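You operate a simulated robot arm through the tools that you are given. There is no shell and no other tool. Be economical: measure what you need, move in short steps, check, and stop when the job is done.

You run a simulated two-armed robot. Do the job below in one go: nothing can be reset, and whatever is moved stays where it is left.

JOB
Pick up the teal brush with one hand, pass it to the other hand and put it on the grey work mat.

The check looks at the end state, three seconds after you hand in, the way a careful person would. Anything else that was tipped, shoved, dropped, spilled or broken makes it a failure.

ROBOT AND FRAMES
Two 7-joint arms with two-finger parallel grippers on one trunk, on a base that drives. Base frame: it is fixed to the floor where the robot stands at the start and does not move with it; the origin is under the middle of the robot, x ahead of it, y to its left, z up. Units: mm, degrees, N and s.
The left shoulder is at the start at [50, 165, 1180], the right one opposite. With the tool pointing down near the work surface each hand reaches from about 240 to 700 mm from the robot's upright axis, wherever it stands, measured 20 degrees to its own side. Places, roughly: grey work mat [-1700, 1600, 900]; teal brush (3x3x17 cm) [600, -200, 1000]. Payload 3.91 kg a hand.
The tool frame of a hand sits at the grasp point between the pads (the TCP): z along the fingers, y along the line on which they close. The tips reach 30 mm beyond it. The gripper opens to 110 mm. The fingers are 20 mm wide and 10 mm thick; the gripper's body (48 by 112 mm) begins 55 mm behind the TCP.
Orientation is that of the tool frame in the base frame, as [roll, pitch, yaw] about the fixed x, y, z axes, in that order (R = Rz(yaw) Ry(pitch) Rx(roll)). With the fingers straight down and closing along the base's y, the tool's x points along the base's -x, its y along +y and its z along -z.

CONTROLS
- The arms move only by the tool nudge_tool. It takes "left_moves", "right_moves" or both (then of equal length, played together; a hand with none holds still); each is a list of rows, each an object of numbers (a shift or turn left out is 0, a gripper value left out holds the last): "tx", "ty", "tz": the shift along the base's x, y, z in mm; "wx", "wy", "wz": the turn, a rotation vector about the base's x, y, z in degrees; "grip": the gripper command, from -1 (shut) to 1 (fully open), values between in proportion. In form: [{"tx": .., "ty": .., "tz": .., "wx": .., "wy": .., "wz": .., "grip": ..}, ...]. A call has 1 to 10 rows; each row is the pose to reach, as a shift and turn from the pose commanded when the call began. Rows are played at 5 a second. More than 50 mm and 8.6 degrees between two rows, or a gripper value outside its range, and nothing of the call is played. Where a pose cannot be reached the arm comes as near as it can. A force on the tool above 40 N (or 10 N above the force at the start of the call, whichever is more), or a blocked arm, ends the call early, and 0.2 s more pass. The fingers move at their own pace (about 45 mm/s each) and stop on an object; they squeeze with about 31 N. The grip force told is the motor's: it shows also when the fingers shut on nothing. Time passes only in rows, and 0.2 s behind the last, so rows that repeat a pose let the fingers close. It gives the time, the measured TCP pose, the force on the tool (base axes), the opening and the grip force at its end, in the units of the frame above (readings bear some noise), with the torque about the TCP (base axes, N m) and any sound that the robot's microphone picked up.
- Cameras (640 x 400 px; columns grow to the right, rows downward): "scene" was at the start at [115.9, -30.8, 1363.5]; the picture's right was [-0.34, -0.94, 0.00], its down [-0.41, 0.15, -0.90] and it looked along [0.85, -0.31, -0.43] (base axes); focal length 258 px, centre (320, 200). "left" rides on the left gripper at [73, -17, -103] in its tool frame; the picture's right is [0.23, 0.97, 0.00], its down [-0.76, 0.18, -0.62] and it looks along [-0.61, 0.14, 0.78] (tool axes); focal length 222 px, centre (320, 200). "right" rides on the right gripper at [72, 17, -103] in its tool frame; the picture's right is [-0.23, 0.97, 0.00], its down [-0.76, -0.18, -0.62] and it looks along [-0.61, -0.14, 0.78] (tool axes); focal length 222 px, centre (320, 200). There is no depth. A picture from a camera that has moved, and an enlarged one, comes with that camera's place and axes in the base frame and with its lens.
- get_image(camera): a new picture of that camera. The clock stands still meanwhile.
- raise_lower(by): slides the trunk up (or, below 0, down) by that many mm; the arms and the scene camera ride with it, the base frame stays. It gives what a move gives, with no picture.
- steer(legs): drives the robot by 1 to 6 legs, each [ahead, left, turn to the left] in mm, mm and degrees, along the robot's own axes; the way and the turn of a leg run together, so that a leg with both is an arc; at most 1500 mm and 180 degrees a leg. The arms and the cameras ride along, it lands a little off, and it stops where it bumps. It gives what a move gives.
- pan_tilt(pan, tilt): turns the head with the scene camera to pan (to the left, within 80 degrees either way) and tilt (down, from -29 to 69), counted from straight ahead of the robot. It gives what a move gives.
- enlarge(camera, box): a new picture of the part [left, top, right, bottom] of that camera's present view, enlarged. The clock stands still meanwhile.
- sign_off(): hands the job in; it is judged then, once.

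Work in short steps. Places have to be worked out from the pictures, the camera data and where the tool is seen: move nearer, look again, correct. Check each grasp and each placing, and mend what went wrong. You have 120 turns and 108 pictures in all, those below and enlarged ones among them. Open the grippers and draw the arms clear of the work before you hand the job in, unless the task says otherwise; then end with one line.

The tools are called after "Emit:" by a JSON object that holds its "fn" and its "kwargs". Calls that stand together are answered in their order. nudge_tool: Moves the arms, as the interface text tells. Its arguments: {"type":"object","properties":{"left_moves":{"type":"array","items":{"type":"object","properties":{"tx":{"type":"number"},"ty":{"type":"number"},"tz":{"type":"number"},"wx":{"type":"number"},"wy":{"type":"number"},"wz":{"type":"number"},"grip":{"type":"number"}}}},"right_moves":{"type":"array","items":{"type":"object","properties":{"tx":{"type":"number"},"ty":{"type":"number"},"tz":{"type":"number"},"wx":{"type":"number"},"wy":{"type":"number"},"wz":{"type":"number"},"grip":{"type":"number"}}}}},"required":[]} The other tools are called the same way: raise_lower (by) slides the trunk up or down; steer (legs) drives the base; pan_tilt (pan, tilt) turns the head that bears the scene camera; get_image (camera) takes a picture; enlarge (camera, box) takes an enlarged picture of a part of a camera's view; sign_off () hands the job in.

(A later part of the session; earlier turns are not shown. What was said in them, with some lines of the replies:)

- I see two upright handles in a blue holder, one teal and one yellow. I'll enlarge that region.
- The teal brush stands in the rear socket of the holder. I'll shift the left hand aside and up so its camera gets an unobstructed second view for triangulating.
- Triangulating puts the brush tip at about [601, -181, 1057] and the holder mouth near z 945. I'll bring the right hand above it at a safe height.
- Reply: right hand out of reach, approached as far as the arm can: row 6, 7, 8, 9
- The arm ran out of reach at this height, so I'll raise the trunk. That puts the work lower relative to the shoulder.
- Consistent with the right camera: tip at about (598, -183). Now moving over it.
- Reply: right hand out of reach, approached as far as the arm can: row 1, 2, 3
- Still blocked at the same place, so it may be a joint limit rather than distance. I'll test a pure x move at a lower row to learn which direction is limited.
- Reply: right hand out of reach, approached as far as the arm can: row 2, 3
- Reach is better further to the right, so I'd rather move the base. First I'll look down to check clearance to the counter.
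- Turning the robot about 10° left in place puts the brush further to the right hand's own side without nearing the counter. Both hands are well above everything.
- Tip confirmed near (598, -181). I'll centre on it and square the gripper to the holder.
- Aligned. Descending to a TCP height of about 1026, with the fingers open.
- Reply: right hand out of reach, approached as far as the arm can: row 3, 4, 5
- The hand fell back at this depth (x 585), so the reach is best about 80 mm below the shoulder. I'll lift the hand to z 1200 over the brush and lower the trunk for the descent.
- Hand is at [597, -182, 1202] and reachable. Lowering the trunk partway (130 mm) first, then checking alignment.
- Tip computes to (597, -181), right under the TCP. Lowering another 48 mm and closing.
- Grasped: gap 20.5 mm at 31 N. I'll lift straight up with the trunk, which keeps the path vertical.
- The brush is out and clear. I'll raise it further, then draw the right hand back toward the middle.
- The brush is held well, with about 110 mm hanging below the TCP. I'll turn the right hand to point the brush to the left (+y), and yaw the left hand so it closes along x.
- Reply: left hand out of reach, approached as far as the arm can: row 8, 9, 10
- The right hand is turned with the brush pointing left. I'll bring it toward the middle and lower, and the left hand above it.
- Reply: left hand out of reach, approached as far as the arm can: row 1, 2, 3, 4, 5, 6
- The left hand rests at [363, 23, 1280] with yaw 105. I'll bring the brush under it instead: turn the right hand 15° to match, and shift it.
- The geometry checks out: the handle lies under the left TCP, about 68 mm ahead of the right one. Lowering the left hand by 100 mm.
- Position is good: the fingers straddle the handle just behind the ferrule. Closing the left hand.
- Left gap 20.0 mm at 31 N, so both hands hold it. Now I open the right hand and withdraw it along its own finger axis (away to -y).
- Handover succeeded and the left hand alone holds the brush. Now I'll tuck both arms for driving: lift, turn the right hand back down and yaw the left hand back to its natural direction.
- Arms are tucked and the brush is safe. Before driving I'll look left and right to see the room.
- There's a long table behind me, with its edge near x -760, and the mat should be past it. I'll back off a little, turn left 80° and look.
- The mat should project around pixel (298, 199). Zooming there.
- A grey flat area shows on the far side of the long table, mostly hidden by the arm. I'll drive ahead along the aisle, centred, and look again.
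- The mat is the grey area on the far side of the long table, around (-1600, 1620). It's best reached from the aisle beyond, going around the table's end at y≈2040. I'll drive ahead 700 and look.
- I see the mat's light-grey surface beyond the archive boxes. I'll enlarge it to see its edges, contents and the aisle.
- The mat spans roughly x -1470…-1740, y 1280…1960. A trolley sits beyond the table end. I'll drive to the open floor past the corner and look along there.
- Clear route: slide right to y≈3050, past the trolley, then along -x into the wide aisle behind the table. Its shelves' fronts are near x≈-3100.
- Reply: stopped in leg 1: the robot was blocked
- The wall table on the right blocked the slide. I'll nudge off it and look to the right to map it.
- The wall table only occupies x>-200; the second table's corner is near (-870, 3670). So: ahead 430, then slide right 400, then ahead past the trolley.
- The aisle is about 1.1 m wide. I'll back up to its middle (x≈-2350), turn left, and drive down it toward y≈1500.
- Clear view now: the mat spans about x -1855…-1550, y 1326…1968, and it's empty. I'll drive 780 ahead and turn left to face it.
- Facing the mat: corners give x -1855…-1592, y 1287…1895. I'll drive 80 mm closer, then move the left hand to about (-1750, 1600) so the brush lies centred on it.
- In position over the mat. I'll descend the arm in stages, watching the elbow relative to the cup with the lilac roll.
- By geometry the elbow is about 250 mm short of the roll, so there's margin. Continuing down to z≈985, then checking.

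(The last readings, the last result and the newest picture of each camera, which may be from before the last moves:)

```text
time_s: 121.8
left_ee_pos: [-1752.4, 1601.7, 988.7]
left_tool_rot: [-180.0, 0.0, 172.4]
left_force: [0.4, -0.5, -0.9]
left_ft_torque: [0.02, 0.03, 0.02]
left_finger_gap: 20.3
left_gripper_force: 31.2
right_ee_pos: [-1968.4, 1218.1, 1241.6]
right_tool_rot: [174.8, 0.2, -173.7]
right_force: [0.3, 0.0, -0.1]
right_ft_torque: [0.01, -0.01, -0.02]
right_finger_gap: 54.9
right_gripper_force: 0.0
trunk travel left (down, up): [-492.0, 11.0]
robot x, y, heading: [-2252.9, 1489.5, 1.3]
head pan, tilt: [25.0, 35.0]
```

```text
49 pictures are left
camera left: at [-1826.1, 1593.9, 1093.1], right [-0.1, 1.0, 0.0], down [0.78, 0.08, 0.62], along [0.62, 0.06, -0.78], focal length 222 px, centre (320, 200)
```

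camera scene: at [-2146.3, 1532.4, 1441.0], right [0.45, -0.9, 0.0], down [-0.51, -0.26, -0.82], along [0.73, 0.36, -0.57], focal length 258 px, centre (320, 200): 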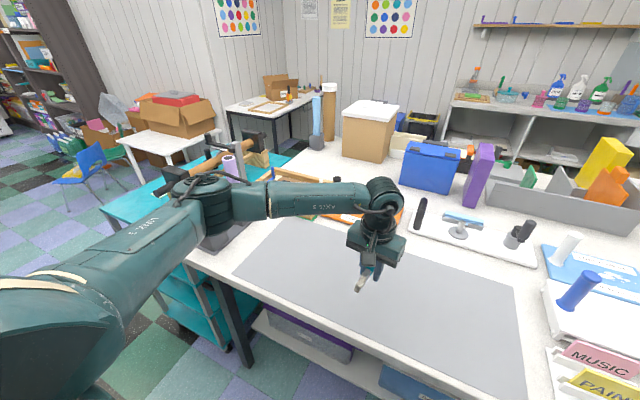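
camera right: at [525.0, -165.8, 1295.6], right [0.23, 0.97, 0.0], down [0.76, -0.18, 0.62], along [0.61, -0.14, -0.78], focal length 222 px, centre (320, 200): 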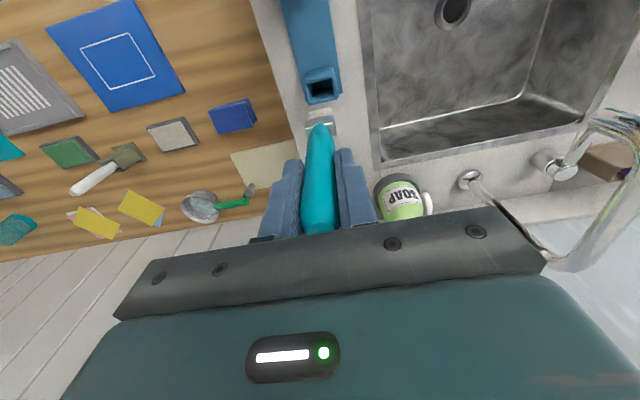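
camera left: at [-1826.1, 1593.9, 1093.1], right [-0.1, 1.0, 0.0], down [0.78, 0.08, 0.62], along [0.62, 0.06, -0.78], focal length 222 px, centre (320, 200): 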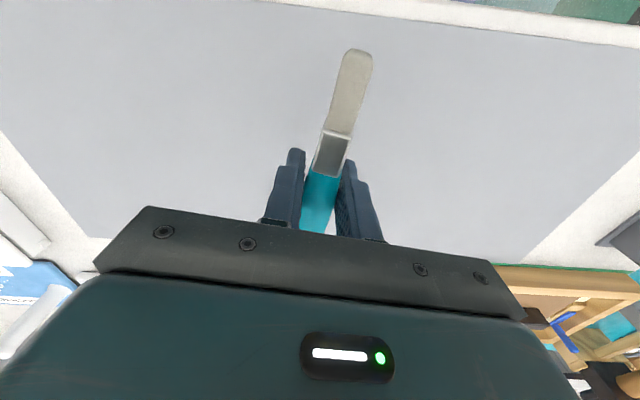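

Elbow clears the cup (its underside is around 1080, against a cup top near 970), and the mat is squarely beneath. Descending to z≈940, then feeling for contact.

Emit:
{"fn": "nudge_tool", "kwargs": {"left_moves": [{"tz": -25}, {"tz": -45}, {"tz": -45}]}}

Emit:
{"fn": "get_image", "kwargs": {"camera": "scene"}}

Emit:
{"fn": "get_image", "kwargs": {"camera": "left"}}

```text
time_s: 122.5
left_ee_pos: [-1751.3, 1601.9, 946.0]
left_tool_rot: [-180.0, 0.1, 172.3]
left_force: [0.2, 0.1, -0.9]
left_ft_torque: [-0.01, 0.02, -0.02]
left_finger_gap: 20.6
left_gripper_force: 31.2
right_ee_pos: [-1967.7, 1218.8, 1240.7]
right_tool_rot: [174.8, 0.1, -173.6]
right_force: [-0.1, -0.1, 0.5]
right_ft_torque: [0.02, 0.02, 0.01]
right_finger_gap: 55.2
right_gripper_force: 0.1
trunk travel left (down, up): [-492.0, 11.0]
robot x, y, heading: [-2257.2, 1492.1, 1.4]
head pan, tilt: [25.0, 35.0]
```

```text
48 pictures are left
camera scene: at [-2146.2, 1532.5, 1441.0], right [0.45, -0.9, 0.0], down [-0.51, -0.26, -0.82], along [0.73, 0.36, -0.57], focal length 258 px, centre (320, 200)
```

scene: 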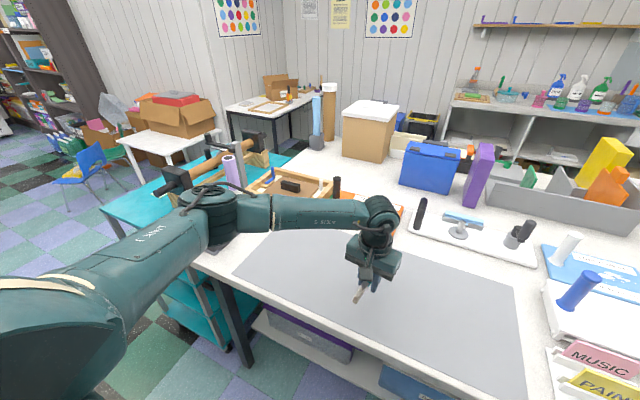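

```text
47 pictures are left
camera left: at [-1824.5, 1594.7, 1050.9], right [-0.1, 1.0, 0.0], down [0.78, 0.08, 0.62], along [0.62, 0.06, -0.78], focal length 222 px, centre (320, 200)
```

left: 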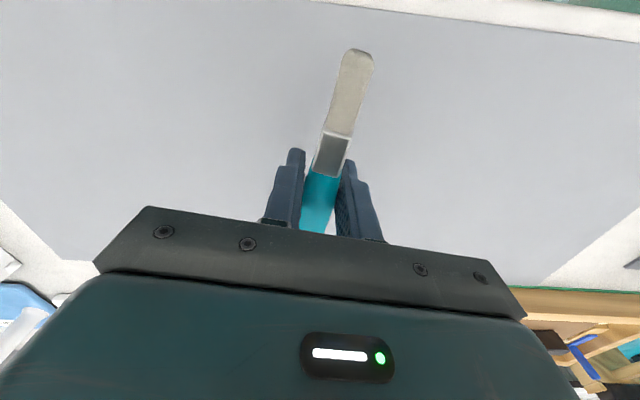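

Feeling for the mat in small steps.

Emit:
{"fn": "nudge_tool", "kwargs": {"left_moves": [{"tz": -4}, {"tz": -8}, {"tz": -12}, {"tz": -12}]}}

Emit:
{"fn": "nudge_tool", "kwargs": {"left_moves": [{"tz": -2}, {"tz": -4}, {"tz": -4}]}}

```text
time_s: 123.5
left_ee_pos: [-1750.0, 1602.2, 934.8]
left_tool_rot: [180.0, 0.0, 172.4]
left_force: [-0.7, -0.2, -1.0]
left_ft_torque: [-0.03, 0.0, -0.02]
left_finger_gap: 20.3
left_gripper_force: 31.0
right_ee_pos: [-1968.0, 1219.2, 1241.2]
right_tool_rot: [174.8, 0.0, -173.6]
right_force: [0.0, 0.1, 0.0]
right_ft_torque: [-0.01, 0.0, 0.0]
right_finger_gap: 54.9
right_gripper_force: 0.1
trunk travel left (down, up): [-492.0, 11.0]
robot x, y, heading: [-2251.3, 1493.2, 1.4]
head pan, tilt: [25.0, 35.0]
```

```text
time_s: 124.3
left_ee_pos: [-1751.6, 1601.9, 930.2]
left_tool_rot: [-180.0, 0.0, 172.4]
left_force: [-0.1, 0.3, 0.1]
left_ft_torque: [0.0, 0.0, -0.01]
left_finger_gap: 20.3
left_gripper_force: 31.3
right_ee_pos: [-1968.2, 1218.6, 1240.0]
right_tool_rot: [174.9, 0.1, -173.6]
right_force: [-0.2, -0.5, 0.2]
right_ft_torque: [-0.01, -0.01, -0.01]
right_finger_gap: 54.9
right_gripper_force: 0.0
trunk travel left (down, up): [-492.0, 11.0]
robot x, y, heading: [-2255.1, 1494.3, 1.4]
head pan, tilt: [25.0, 35.0]
```

No contact yet at 930. Continuing down in 3 mm increments.

Emit:
{"fn": "nudge_tool", "kwargs": {"left_moves": [{"tz": -3}, {"tz": -3}]}}

Emit:
{"fn": "nudge_tool", "kwargs": {"left_moves": [{"tz": -3}, {"tz": -3}]}}

Emit:
{"fn": "enlarge", "kwargs": {"camera": "scene", "box": [320, 220, 440, 320]}}

```text
time_s: 125.0
left_ee_pos: [-1750.8, 1602.2, 927.8]
left_tool_rot: [180.0, 0.1, 172.5]
left_force: [0.1, 0.3, -0.4]
left_ft_torque: [0.02, 0.02, 0.0]
left_finger_gap: 20.5
left_gripper_force: 31.0
right_ee_pos: [-1968.3, 1218.6, 1241.1]
right_tool_rot: [174.8, 0.2, -173.6]
right_force: [0.2, -0.3, 0.5]
right_ft_torque: [-0.01, -0.01, -0.02]
right_finger_gap: 54.8
right_gripper_force: 0.1
trunk travel left (down, up): [-492.0, 11.0]
robot x, y, heading: [-2253.6, 1491.8, 1.5]
head pan, tilt: [25.0, 35.0]
```

```text
time_s: 125.5
left_ee_pos: [-1749.9, 1601.2, 924.8]
left_tool_rot: [180.0, 0.0, 172.4]
left_force: [-0.5, 1.5, 0.4]
left_ft_torque: [0.02, -0.01, -0.03]
left_finger_gap: 20.4
left_gripper_force: 30.8
right_ee_pos: [-1968.4, 1218.4, 1241.2]
right_tool_rot: [174.8, 0.2, -173.6]
right_force: [-0.1, 0.4, -0.4]
right_ft_torque: [-0.02, -0.04, -0.02]
right_finger_gap: 55.2
right_gripper_force: 0.2
trunk travel left (down, up): [-492.0, 11.0]
robot x, y, heading: [-2254.6, 1493.1, 1.2]
head pan, tilt: [25.0, 35.0]
```

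```text
4.00 times, centred on (380, 270) of scene
camera zoom: at [-2146.2, 1532.5, 1441.0], right [0.45, -0.9, 0.0], down [-0.51, -0.26, -0.82], along [0.73, 0.36, -0.57], focal length 1032 px, centre (80, -80)
```

zoom: 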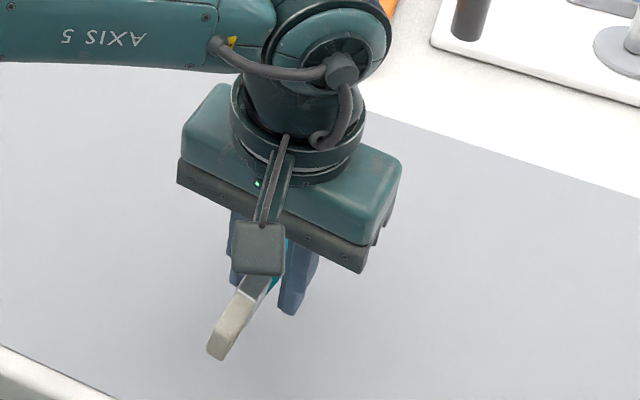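

Still no contact. Stepping further down with small moves.

Emit:
{"fn": "nudge_tool", "kwargs": {"left_moves": [{"tz": -3}, {"tz": -3}]}}

Emit:
{"fn": "nudge_tool", "kwargs": {"left_moves": [{"tz": -3}, {"tz": -3}]}}

Emit:
{"fn": "nudge_tool", "kwargs": {"left_moves": [{"tz": -3}, {"tz": -3}]}}

```text
time_s: 126.2
left_ee_pos: [-1750.0, 1601.4, 922.2]
left_tool_rot: [179.9, 0.0, 172.4]
left_force: [0.3, -0.3, -0.7]
left_ft_torque: [0.0, 0.04, 0.01]
left_finger_gap: 20.3
left_gripper_force: 31.3
right_ee_pos: [-1969.3, 1218.7, 1241.0]
right_tool_rot: [174.8, 0.1, -173.6]
right_force: [0.1, 1.1, -0.4]
right_ft_torque: [-0.05, 0.0, -0.03]
right_finger_gap: 55.0
right_gripper_force: 0.0
trunk travel left (down, up): [-492.0, 11.0]
robot x, y, heading: [-2256.6, 1490.8, 1.3]
head pan, tilt: [25.0, 35.0]
```

```text
time_s: 126.8
left_ee_pos: [-1750.0, 1601.9, 918.5]
left_tool_rot: [-180.0, 0.0, 172.3]
left_force: [0.2, 0.7, -0.6]
left_ft_torque: [0.01, 0.0, 0.0]
left_finger_gap: 20.3
left_gripper_force: 30.9
right_ee_pos: [-1967.9, 1219.2, 1240.4]
right_tool_rot: [174.8, 0.1, -173.6]
right_force: [0.3, -0.4, 0.7]
right_ft_torque: [-0.01, 0.0, 0.0]
right_finger_gap: 54.9
right_gripper_force: 0.1
trunk travel left (down, up): [-492.0, 11.0]
robot x, y, heading: [-2250.7, 1492.5, 1.5]
head pan, tilt: [25.0, 35.0]
```

```text
time_s: 127.3
left_ee_pos: [-1749.2, 1603.0, 915.7]
left_tool_rot: [-180.0, 0.0, 172.4]
left_force: [0.6, 0.9, 0.0]
left_ft_torque: [0.03, 0.0, -0.02]
left_finger_gap: 20.5
left_gripper_force: 31.7
right_ee_pos: [-1968.1, 1218.5, 1240.7]
right_tool_rot: [174.8, 0.1, -173.6]
right_force: [0.0, 0.2, -0.8]
right_ft_torque: [0.0, 0.0, -0.02]
right_finger_gap: 55.1
right_gripper_force: 0.0
trunk travel left (down, up): [-492.0, 11.0]
robot x, y, heading: [-2256.6, 1491.5, 1.3]
head pan, tilt: [25.0, 35.0]
```

Tips are around 886 with no contact, so the mat is lower than assumed. Continuing.

Emit:
{"fn": "nudge_tool", "kwargs": {"left_moves": [{"tz": -3}, {"tz": -3}]}}

Emit:
{"fn": "nudge_tool", "kwargs": {"left_moves": [{"tz": -3}, {"tz": -3}]}}

Emit:
{"fn": "nudge_tool", "kwargs": {"left_moves": [{"tz": -3}, {"tz": -3}]}}

Emit:
{"fn": "get_image", "kwargs": {"camera": "left"}}

Emit:
{"fn": "get_image", "kwargs": {"camera": "scene"}}

```text
time_s: 128.0
left_ee_pos: [-1750.3, 1602.2, 911.1]
left_tool_rot: [-179.9, 0.2, 172.4]
left_force: [0.4, -1.0, -1.1]
left_ft_torque: [0.02, -0.01, -0.01]
left_finger_gap: 20.8
left_gripper_force: 30.7
right_ee_pos: [-1967.8, 1219.0, 1241.7]
right_tool_rot: [174.9, 0.1, -173.6]
right_force: [-0.4, 0.3, 0.1]
right_ft_torque: [-0.01, 0.0, -0.02]
right_finger_gap: 54.9
right_gripper_force: 0.1
trunk travel left (down, up): [-492.0, 11.0]
robot x, y, heading: [-2257.1, 1492.9, 1.2]
head pan, tilt: [25.0, 35.0]
```

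```text
time_s: 128.6
left_ee_pos: [-1749.8, 1602.4, 909.0]
left_tool_rot: [180.0, 0.1, 172.4]
left_force: [0.1, 1.3, -0.8]
left_ft_torque: [-0.02, 0.03, 0.01]
left_finger_gap: 20.6
left_gripper_force: 31.2
right_ee_pos: [-1968.2, 1218.7, 1241.3]
right_tool_rot: [174.9, 0.1, -173.6]
right_force: [0.6, -0.1, -0.8]
right_ft_torque: [-0.03, 0.0, -0.01]
right_finger_gap: 54.7
right_gripper_force: 0.1
trunk travel left (down, up): [-492.0, 11.0]
robot x, y, heading: [-2257.7, 1490.2, 1.4]
head pan, tilt: [25.0, 35.0]
```

```text
time_s: 129.2
left_ee_pos: [-1751.4, 1603.0, 905.3]
left_tool_rot: [180.0, 0.1, 172.5]
left_force: [-1.0, 0.3, -0.2]
left_ft_torque: [-0.02, 0.02, -0.03]
left_finger_gap: 20.5
left_gripper_force: 31.6
right_ee_pos: [-1968.6, 1218.9, 1240.9]
right_tool_rot: [174.8, 0.2, -173.7]
right_force: [0.5, -0.3, -0.1]
right_ft_torque: [-0.01, -0.01, 0.01]
right_finger_gap: 55.1
right_gripper_force: 0.1
trunk travel left (down, up): [-492.0, 11.0]
robot x, y, heading: [-2254.3, 1491.9, 1.4]
head pan, tilt: [25.0, 35.0]
```

```text
45 pictures are left
camera left: at [-1824.7, 1594.6, 1010.0], right [-0.1, 1.0, 0.0], down [0.78, 0.08, 0.62], along [0.62, 0.06, -0.78], focal length 222 px, centre (320, 200)
```

left: 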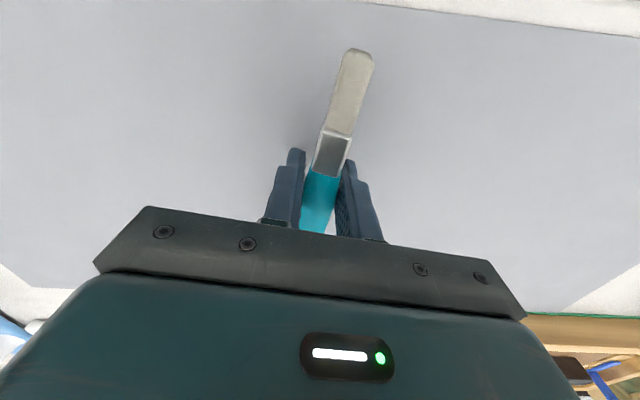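

```text
44 pictures are left
camera scene: at [-2146.2, 1532.5, 1441.0], right [0.45, -0.9, 0.0], down [-0.51, -0.26, -0.82], along [0.73, 0.36, -0.57], focal length 258 px, centre (320, 200)
```

scene: 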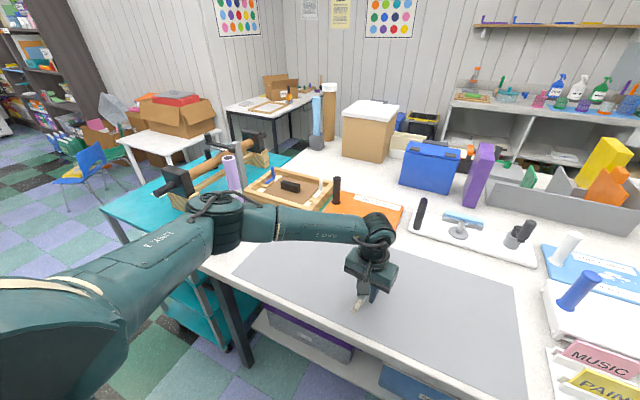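

Triangulating the mat corner from the left-camera views suggests a surface around z 850–867, with the tips now near 875. Continuing in small steps.

Emit:
{"fn": "nudge_tool", "kwargs": {"left_moves": [{"tz": -2}, {"tz": -4}, {"tz": -4}]}}

Emit:
{"fn": "nudge_tool", "kwargs": {"left_moves": [{"tz": -3}, {"tz": -3}]}}

Emit:
{"fn": "nudge_tool", "kwargs": {"left_moves": [{"tz": -3}, {"tz": -3}]}}

Emit:
{"fn": "nudge_tool", "kwargs": {"left_moves": [{"tz": -3}, {"tz": -3}]}}

```text
time_s: 129.9
left_ee_pos: [-1751.4, 1601.6, 901.9]
left_tool_rot: [-180.0, -0.1, 172.4]
left_force: [-0.2, 0.0, 0.7]
left_ft_torque: [0.04, 0.02, 0.01]
left_finger_gap: 20.3
left_gripper_force: 30.9
right_ee_pos: [-1967.3, 1218.2, 1240.5]
right_tool_rot: [174.8, 0.1, -173.6]
right_force: [-0.1, 0.3, -0.6]
right_ft_torque: [-0.03, 0.02, -0.02]
right_finger_gap: 55.2
right_gripper_force: 0.0
trunk travel left (down, up): [-492.0, 11.0]
robot x, y, heading: [-2252.0, 1494.5, 1.2]
head pan, tilt: [25.0, 35.0]
```

```text
time_s: 130.6
left_ee_pos: [-1750.7, 1601.3, 899.6]
left_tool_rot: [179.9, 0.1, 172.4]
left_force: [-0.5, -0.5, -0.3]
left_ft_torque: [-0.01, 0.0, 0.0]
left_finger_gap: 20.5
left_gripper_force: 31.0
right_ee_pos: [-1967.5, 1219.0, 1241.4]
right_tool_rot: [174.7, 0.1, -173.6]
right_force: [-0.4, -1.0, 0.6]
right_ft_torque: [-0.01, -0.01, -0.02]
right_finger_gap: 54.8
right_gripper_force: 0.1
trunk travel left (down, up): [-492.0, 11.0]
robot x, y, heading: [-2252.7, 1495.1, 1.5]
head pan, tilt: [25.0, 35.0]
```

```text
time_s: 131.2
left_ee_pos: [-1749.9, 1601.7, 895.4]
left_tool_rot: [-179.9, 0.0, 172.5]
left_force: [-0.4, 0.2, 0.2]
left_ft_torque: [0.04, 0.0, -0.02]
left_finger_gap: 20.4
left_gripper_force: 31.4
right_ee_pos: [-1966.6, 1218.3, 1240.0]
right_tool_rot: [174.8, 0.1, -173.6]
right_force: [-0.3, -0.4, 0.2]
right_ft_torque: [0.02, 0.0, -0.02]
right_finger_gap: 55.4
right_gripper_force: 0.0
trunk travel left (down, up): [-492.0, 11.0]
robot x, y, heading: [-2253.3, 1490.5, 1.4]
head pan, tilt: [25.0, 35.0]
```

```text
time_s: 131.8
left_ee_pos: [-1751.2, 1601.7, 891.2]
left_tool_rot: [-180.0, 0.1, 172.4]
left_force: [0.4, 0.5, -0.4]
left_ft_torque: [0.01, 0.01, 0.0]
left_finger_gap: 20.3
left_gripper_force: 30.6
right_ee_pos: [-1966.5, 1217.7, 1240.2]
right_tool_rot: [174.8, 0.2, -173.6]
right_force: [-0.1, 0.4, -0.2]
right_ft_torque: [0.03, -0.03, -0.01]
right_finger_gap: 54.9
right_gripper_force: 0.0
trunk travel left (down, up): [-492.0, 11.0]
robot x, y, heading: [-2252.2, 1491.4, 1.7]
head pan, tilt: [25.0, 35.0]
```

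Tips are now around 861. A few more small steps.

Emit:
{"fn": "nudge_tool", "kwargs": {"left_moves": [{"tz": -3}, {"tz": -3}]}}

Emit:
{"fn": "nudge_tool", "kwargs": {"left_moves": [{"tz": -3}, {"tz": -3}]}}

Emit:
{"fn": "nudge_tool", "kwargs": {"left_moves": [{"tz": -3}, {"tz": -3}]}}

Emit:
{"fn": "get_image", "kwargs": {"camera": "left"}}

Emit:
{"fn": "get_image", "kwargs": {"camera": "scene"}}

```text
time_s: 132.3
left_ee_pos: [-1750.8, 1602.5, 892.3]
left_tool_rot: [-180.0, 0.3, 172.4]
left_force: [-1.0, 2.7, 11.4]
left_ft_torque: [0.19, 0.09, -0.03]
left_finger_gap: 20.6
left_gripper_force: 31.2
right_ee_pos: [-1968.8, 1219.4, 1241.9]
right_tool_rot: [174.7, 0.3, -173.6]
right_force: [0.2, 1.0, -0.3]
right_ft_torque: [0.0, 0.02, 0.04]
right_finger_gap: 55.2
right_gripper_force: 0.0
trunk travel left (down, up): [-492.0, 11.0]
robot x, y, heading: [-2255.7, 1494.4, 1.7]
head pan, tilt: [25.0, 35.0]
```

```text
time_s: 132.9
left_ee_pos: [-1751.1, 1601.1, 891.6]
left_tool_rot: [-180.0, 0.5, 172.5]
left_force: [-3.2, 7.6, 38.9]
left_ft_torque: [0.39, 0.45, -0.41]
left_finger_gap: 20.7
left_gripper_force: 31.0
right_ee_pos: [-1971.5, 1218.9, 1242.2]
right_tool_rot: [174.8, 0.4, -173.7]
right_force: [-0.5, -0.4, -0.3]
right_ft_torque: [0.01, 0.02, 0.01]
right_finger_gap: 55.0
right_gripper_force: 0.1
trunk travel left (down, up): [-492.0, 11.0]
robot x, y, heading: [-2254.5, 1492.3, 1.2]
head pan, tilt: [25.0, 35.0]
```

```text
time_s: 133.4
left_ee_pos: [-1751.1, 1602.1, 892.6]
left_tool_rot: [-179.9, 0.4, 172.6]
left_force: [-15.4, 5.8, 23.6]
left_ft_torque: [0.47, 0.68, 0.07]
left_finger_gap: 20.7
left_gripper_force: 30.6
right_ee_pos: [-1970.2, 1218.6, 1241.1]
right_tool_rot: [174.8, 0.2, -173.5]
right_force: [0.1, 0.0, -0.2]
right_ft_torque: [-0.02, 0.01, -0.02]
right_finger_gap: 55.1
right_gripper_force: 0.0
trunk travel left (down, up): [-492.0, 11.0]
robot x, y, heading: [-2253.6, 1492.3, 1.5]
head pan, tilt: [25.0, 35.0]
stopped in row 2 (left hand): the force on the tool passed its limit at 52 N (the readings are from after the stop); the commanded pose is now the measured one
```

```text
43 pictures are left
camera left: at [-1825.1, 1594.4, 995.6], right [-0.1, 1.0, 0.0], down [0.77, 0.08, 0.63], along [0.63, 0.06, -0.78], focal length 222 px, centre (320, 200)
```

left: 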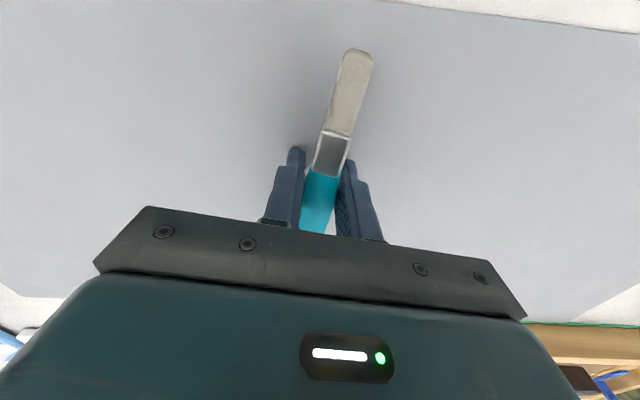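

```text
42 pictures are left
camera scene: at [-2149.7, 1532.9, 1441.0], right [0.45, -0.9, 0.0], down [-0.51, -0.26, -0.82], along [0.73, 0.37, -0.57], focal length 258 px, centre (320, 200)
```

scene: 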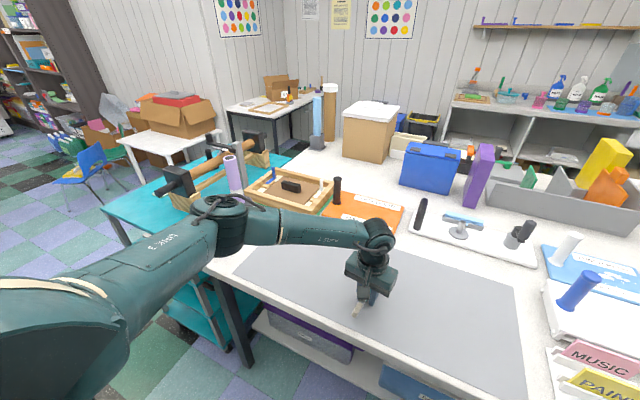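

Fingertips touched the mat at TCP z≈892, so the surface is about 862. I'll back up 2 mm and release the brush gently.

Emit:
{"fn": "nudge_tool", "kwargs": {"left_moves": [{"tz": 2}, {"tz": 2}]}}

Emit:
{"fn": "nudge_tool", "kwargs": {"left_moves": [{"grip": -0.5}, {"grip": -0.4}, {"grip": -0.2}, {"grip": 0}, {"grip": 0.2}, {"grip": 0.3}, {"grip": 0.3}, {"grip": 0.3}]}}

Emit:
{"fn": "get_image", "kwargs": {"camera": "left"}}

```text
time_s: 134.0
left_ee_pos: [-1749.9, 1601.6, 890.9]
left_tool_rot: [-179.9, 0.7, 172.5]
left_force: [-12.6, 2.8, 22.4]
left_ft_torque: [0.56, 1.21, 0.24]
left_finger_gap: 20.6
left_gripper_force: 31.0
right_ee_pos: [-1971.6, 1219.1, 1241.7]
right_tool_rot: [174.9, 0.3, -173.6]
right_force: [-0.6, -0.4, 0.8]
right_ft_torque: [0.0, -0.03, -0.02]
right_finger_gap: 55.2
right_gripper_force: 0.0
trunk travel left (down, up): [-492.0, 11.0]
robot x, y, heading: [-2253.4, 1491.5, 1.6]
head pan, tilt: [25.0, 35.0]
```

```text
time_s: 135.8
left_ee_pos: [-1748.3, 1600.4, 892.2]
left_tool_rot: [-179.9, 0.6, 172.4]
left_force: [4.2, 6.2, 20.3]
left_ft_torque: [0.97, -0.08, -0.43]
left_finger_gap: 74.6
left_gripper_force: 3.2
right_ee_pos: [-1970.0, 1218.9, 1241.3]
right_tool_rot: [174.8, 0.2, -173.6]
right_force: [0.1, 0.0, 0.3]
right_ft_torque: [-0.01, -0.02, 0.02]
right_finger_gap: 55.0
right_gripper_force: 0.0
trunk travel left (down, up): [-492.0, 11.0]
robot x, y, heading: [-2255.0, 1487.5, 1.4]
head pan, tilt: [25.0, 35.0]
```

```text
41 pictures are left
camera left: at [-1822.8, 1593.4, 995.3], right [-0.1, 1.0, 0.0], down [0.77, 0.08, 0.63], along [0.63, 0.06, -0.78], focal length 222 px, centre (320, 200)
```

left: 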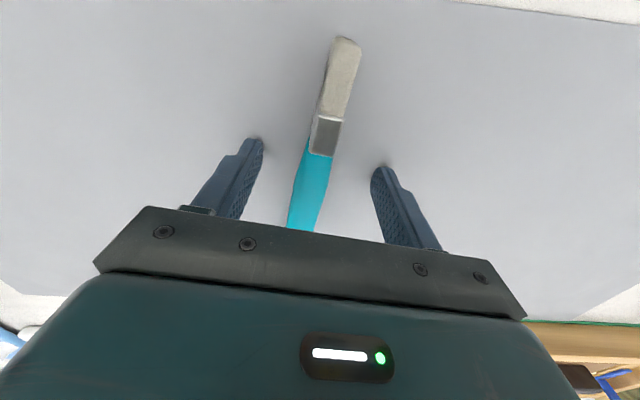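

Brush released and lying on the mat. Lifting the left hand straight up.

Emit:
{"fn": "nudge_tool", "kwargs": {"left_moves": [{"tz": 10}, {"tz": 40}, {"tz": 80}, {"tz": 125}, {"tz": 170}, {"tz": 215}, {"tz": 260}, {"tz": 300}, {"tz": 330}]}}

Emit:
{"fn": "get_image", "kwargs": {"camera": "scene"}}

Emit:
{"fn": "get_image", "kwargs": {"camera": "left"}}

```text
time_s: 137.8
left_ee_pos: [-1750.4, 1601.3, 1220.6]
left_tool_rot: [-179.9, 0.5, 172.5]
left_force: [0.5, -0.8, -0.1]
left_ft_torque: [0.0, -0.01, 0.0]
left_finger_gap: 71.2
left_gripper_force: 0.0
right_ee_pos: [-1967.0, 1220.0, 1241.4]
right_tool_rot: [174.8, 0.3, -173.6]
right_force: [0.0, 0.0, -0.7]
right_ft_torque: [-0.06, -0.05, 0.0]
right_finger_gap: 55.0
right_gripper_force: 0.0
trunk travel left (down, up): [-492.0, 11.0]
robot x, y, heading: [-2256.2, 1495.3, 1.8]
head pan, tilt: [25.0, 35.0]
```

```text
40 pictures are left
camera scene: at [-2146.5, 1532.4, 1441.0], right [0.45, -0.9, 0.0], down [-0.51, -0.26, -0.82], along [0.73, 0.36, -0.57], focal length 258 px, centre (320, 200)
```

scene: 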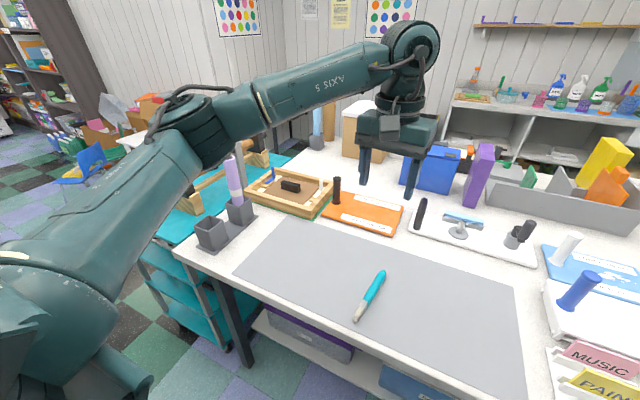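

```text
39 pictures are left
camera left: at [-1824.6, 1593.9, 1324.2], right [-0.1, 1.0, 0.0], down [0.77, 0.08, 0.63], along [0.63, 0.06, -0.78], focal length 222 px, centre (320, 200)
```

left: 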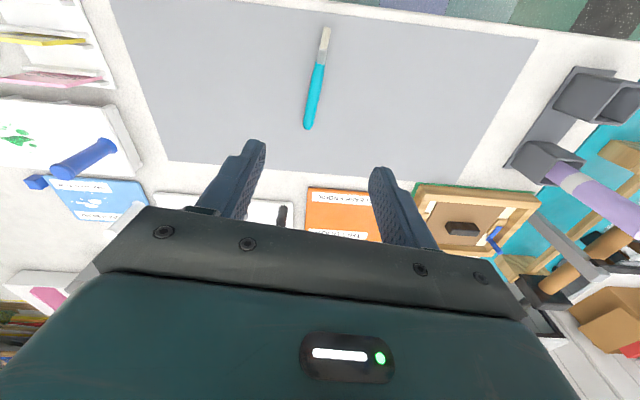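

The brush lies wholly on the mat and the neighbours are undisturbed. I'll open both grippers and draw the left arm back clear of the table.

Emit:
{"fn": "nudge_tool", "kwargs": {"left_moves": [{"tx": -35, "tz": 15, "grip": 1}, {"tx": -80, "tz": 20, "grip": 1}, {"tx": -120, "tz": 20, "grip": 1}, {"tx": -160, "tz": 20, "grip": 1}, {"tx": -200, "tz": 20, "grip": 1}, {"tx": -200, "tz": 20, "grip": 1}], "right_moves": [{"grip": 1}, {"grip": 1}, {"grip": 1}, {"grip": 1}, {"grip": 1}, {"grip": 1}]}}

Emit:
{"fn": "get_image", "kwargs": {"camera": "scene"}}

```text
time_s: 139.2
left_ee_pos: [-1948.4, 1602.2, 1239.9]
left_tool_rot: [-179.9, 0.3, 172.5]
left_force: [0.0, 1.1, 0.3]
left_ft_torque: [-0.01, 0.0, 0.0]
left_finger_gap: 109.9
left_gripper_force: 0.1
right_ee_pos: [-1968.3, 1217.8, 1241.1]
right_tool_rot: [174.8, 0.0, -173.6]
right_force: [0.3, 0.2, 0.7]
right_ft_torque: [0.0, 0.0, 0.03]
right_finger_gap: 110.0
right_gripper_force: 0.1
trunk travel left (down, up): [-492.0, 11.0]
robot x, y, heading: [-2249.6, 1494.5, 1.4]
head pan, tilt: [25.0, 35.0]
```

```text
38 pictures are left
camera scene: at [-2145.9, 1532.6, 1440.9], right [0.45, -0.9, 0.0], down [-0.51, -0.26, -0.82], along [0.73, 0.36, -0.57], focal length 258 px, centre (320, 200)
```

scene: 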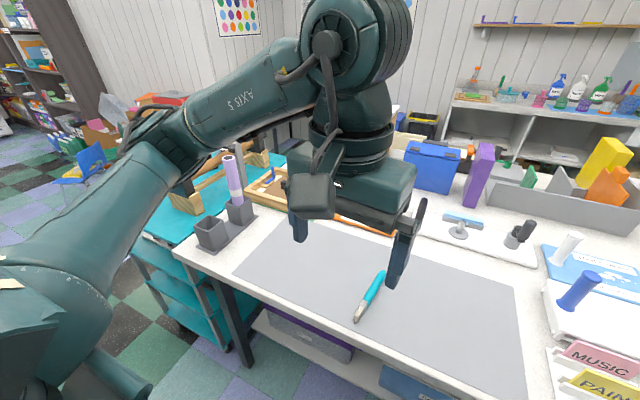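

The brush rests on the mat, both grippers are open and the arms are clear, so I'm handing in.

Emit:
{"fn": "sign_off", "kwargs": {}}

```text
The job is handed in.
```

The right hand picked up the teal brush and passed it to the left, which laid it fully on the grey work mat; on the way the base bumped a wall table once and stopped, and I saw nothing displaced.
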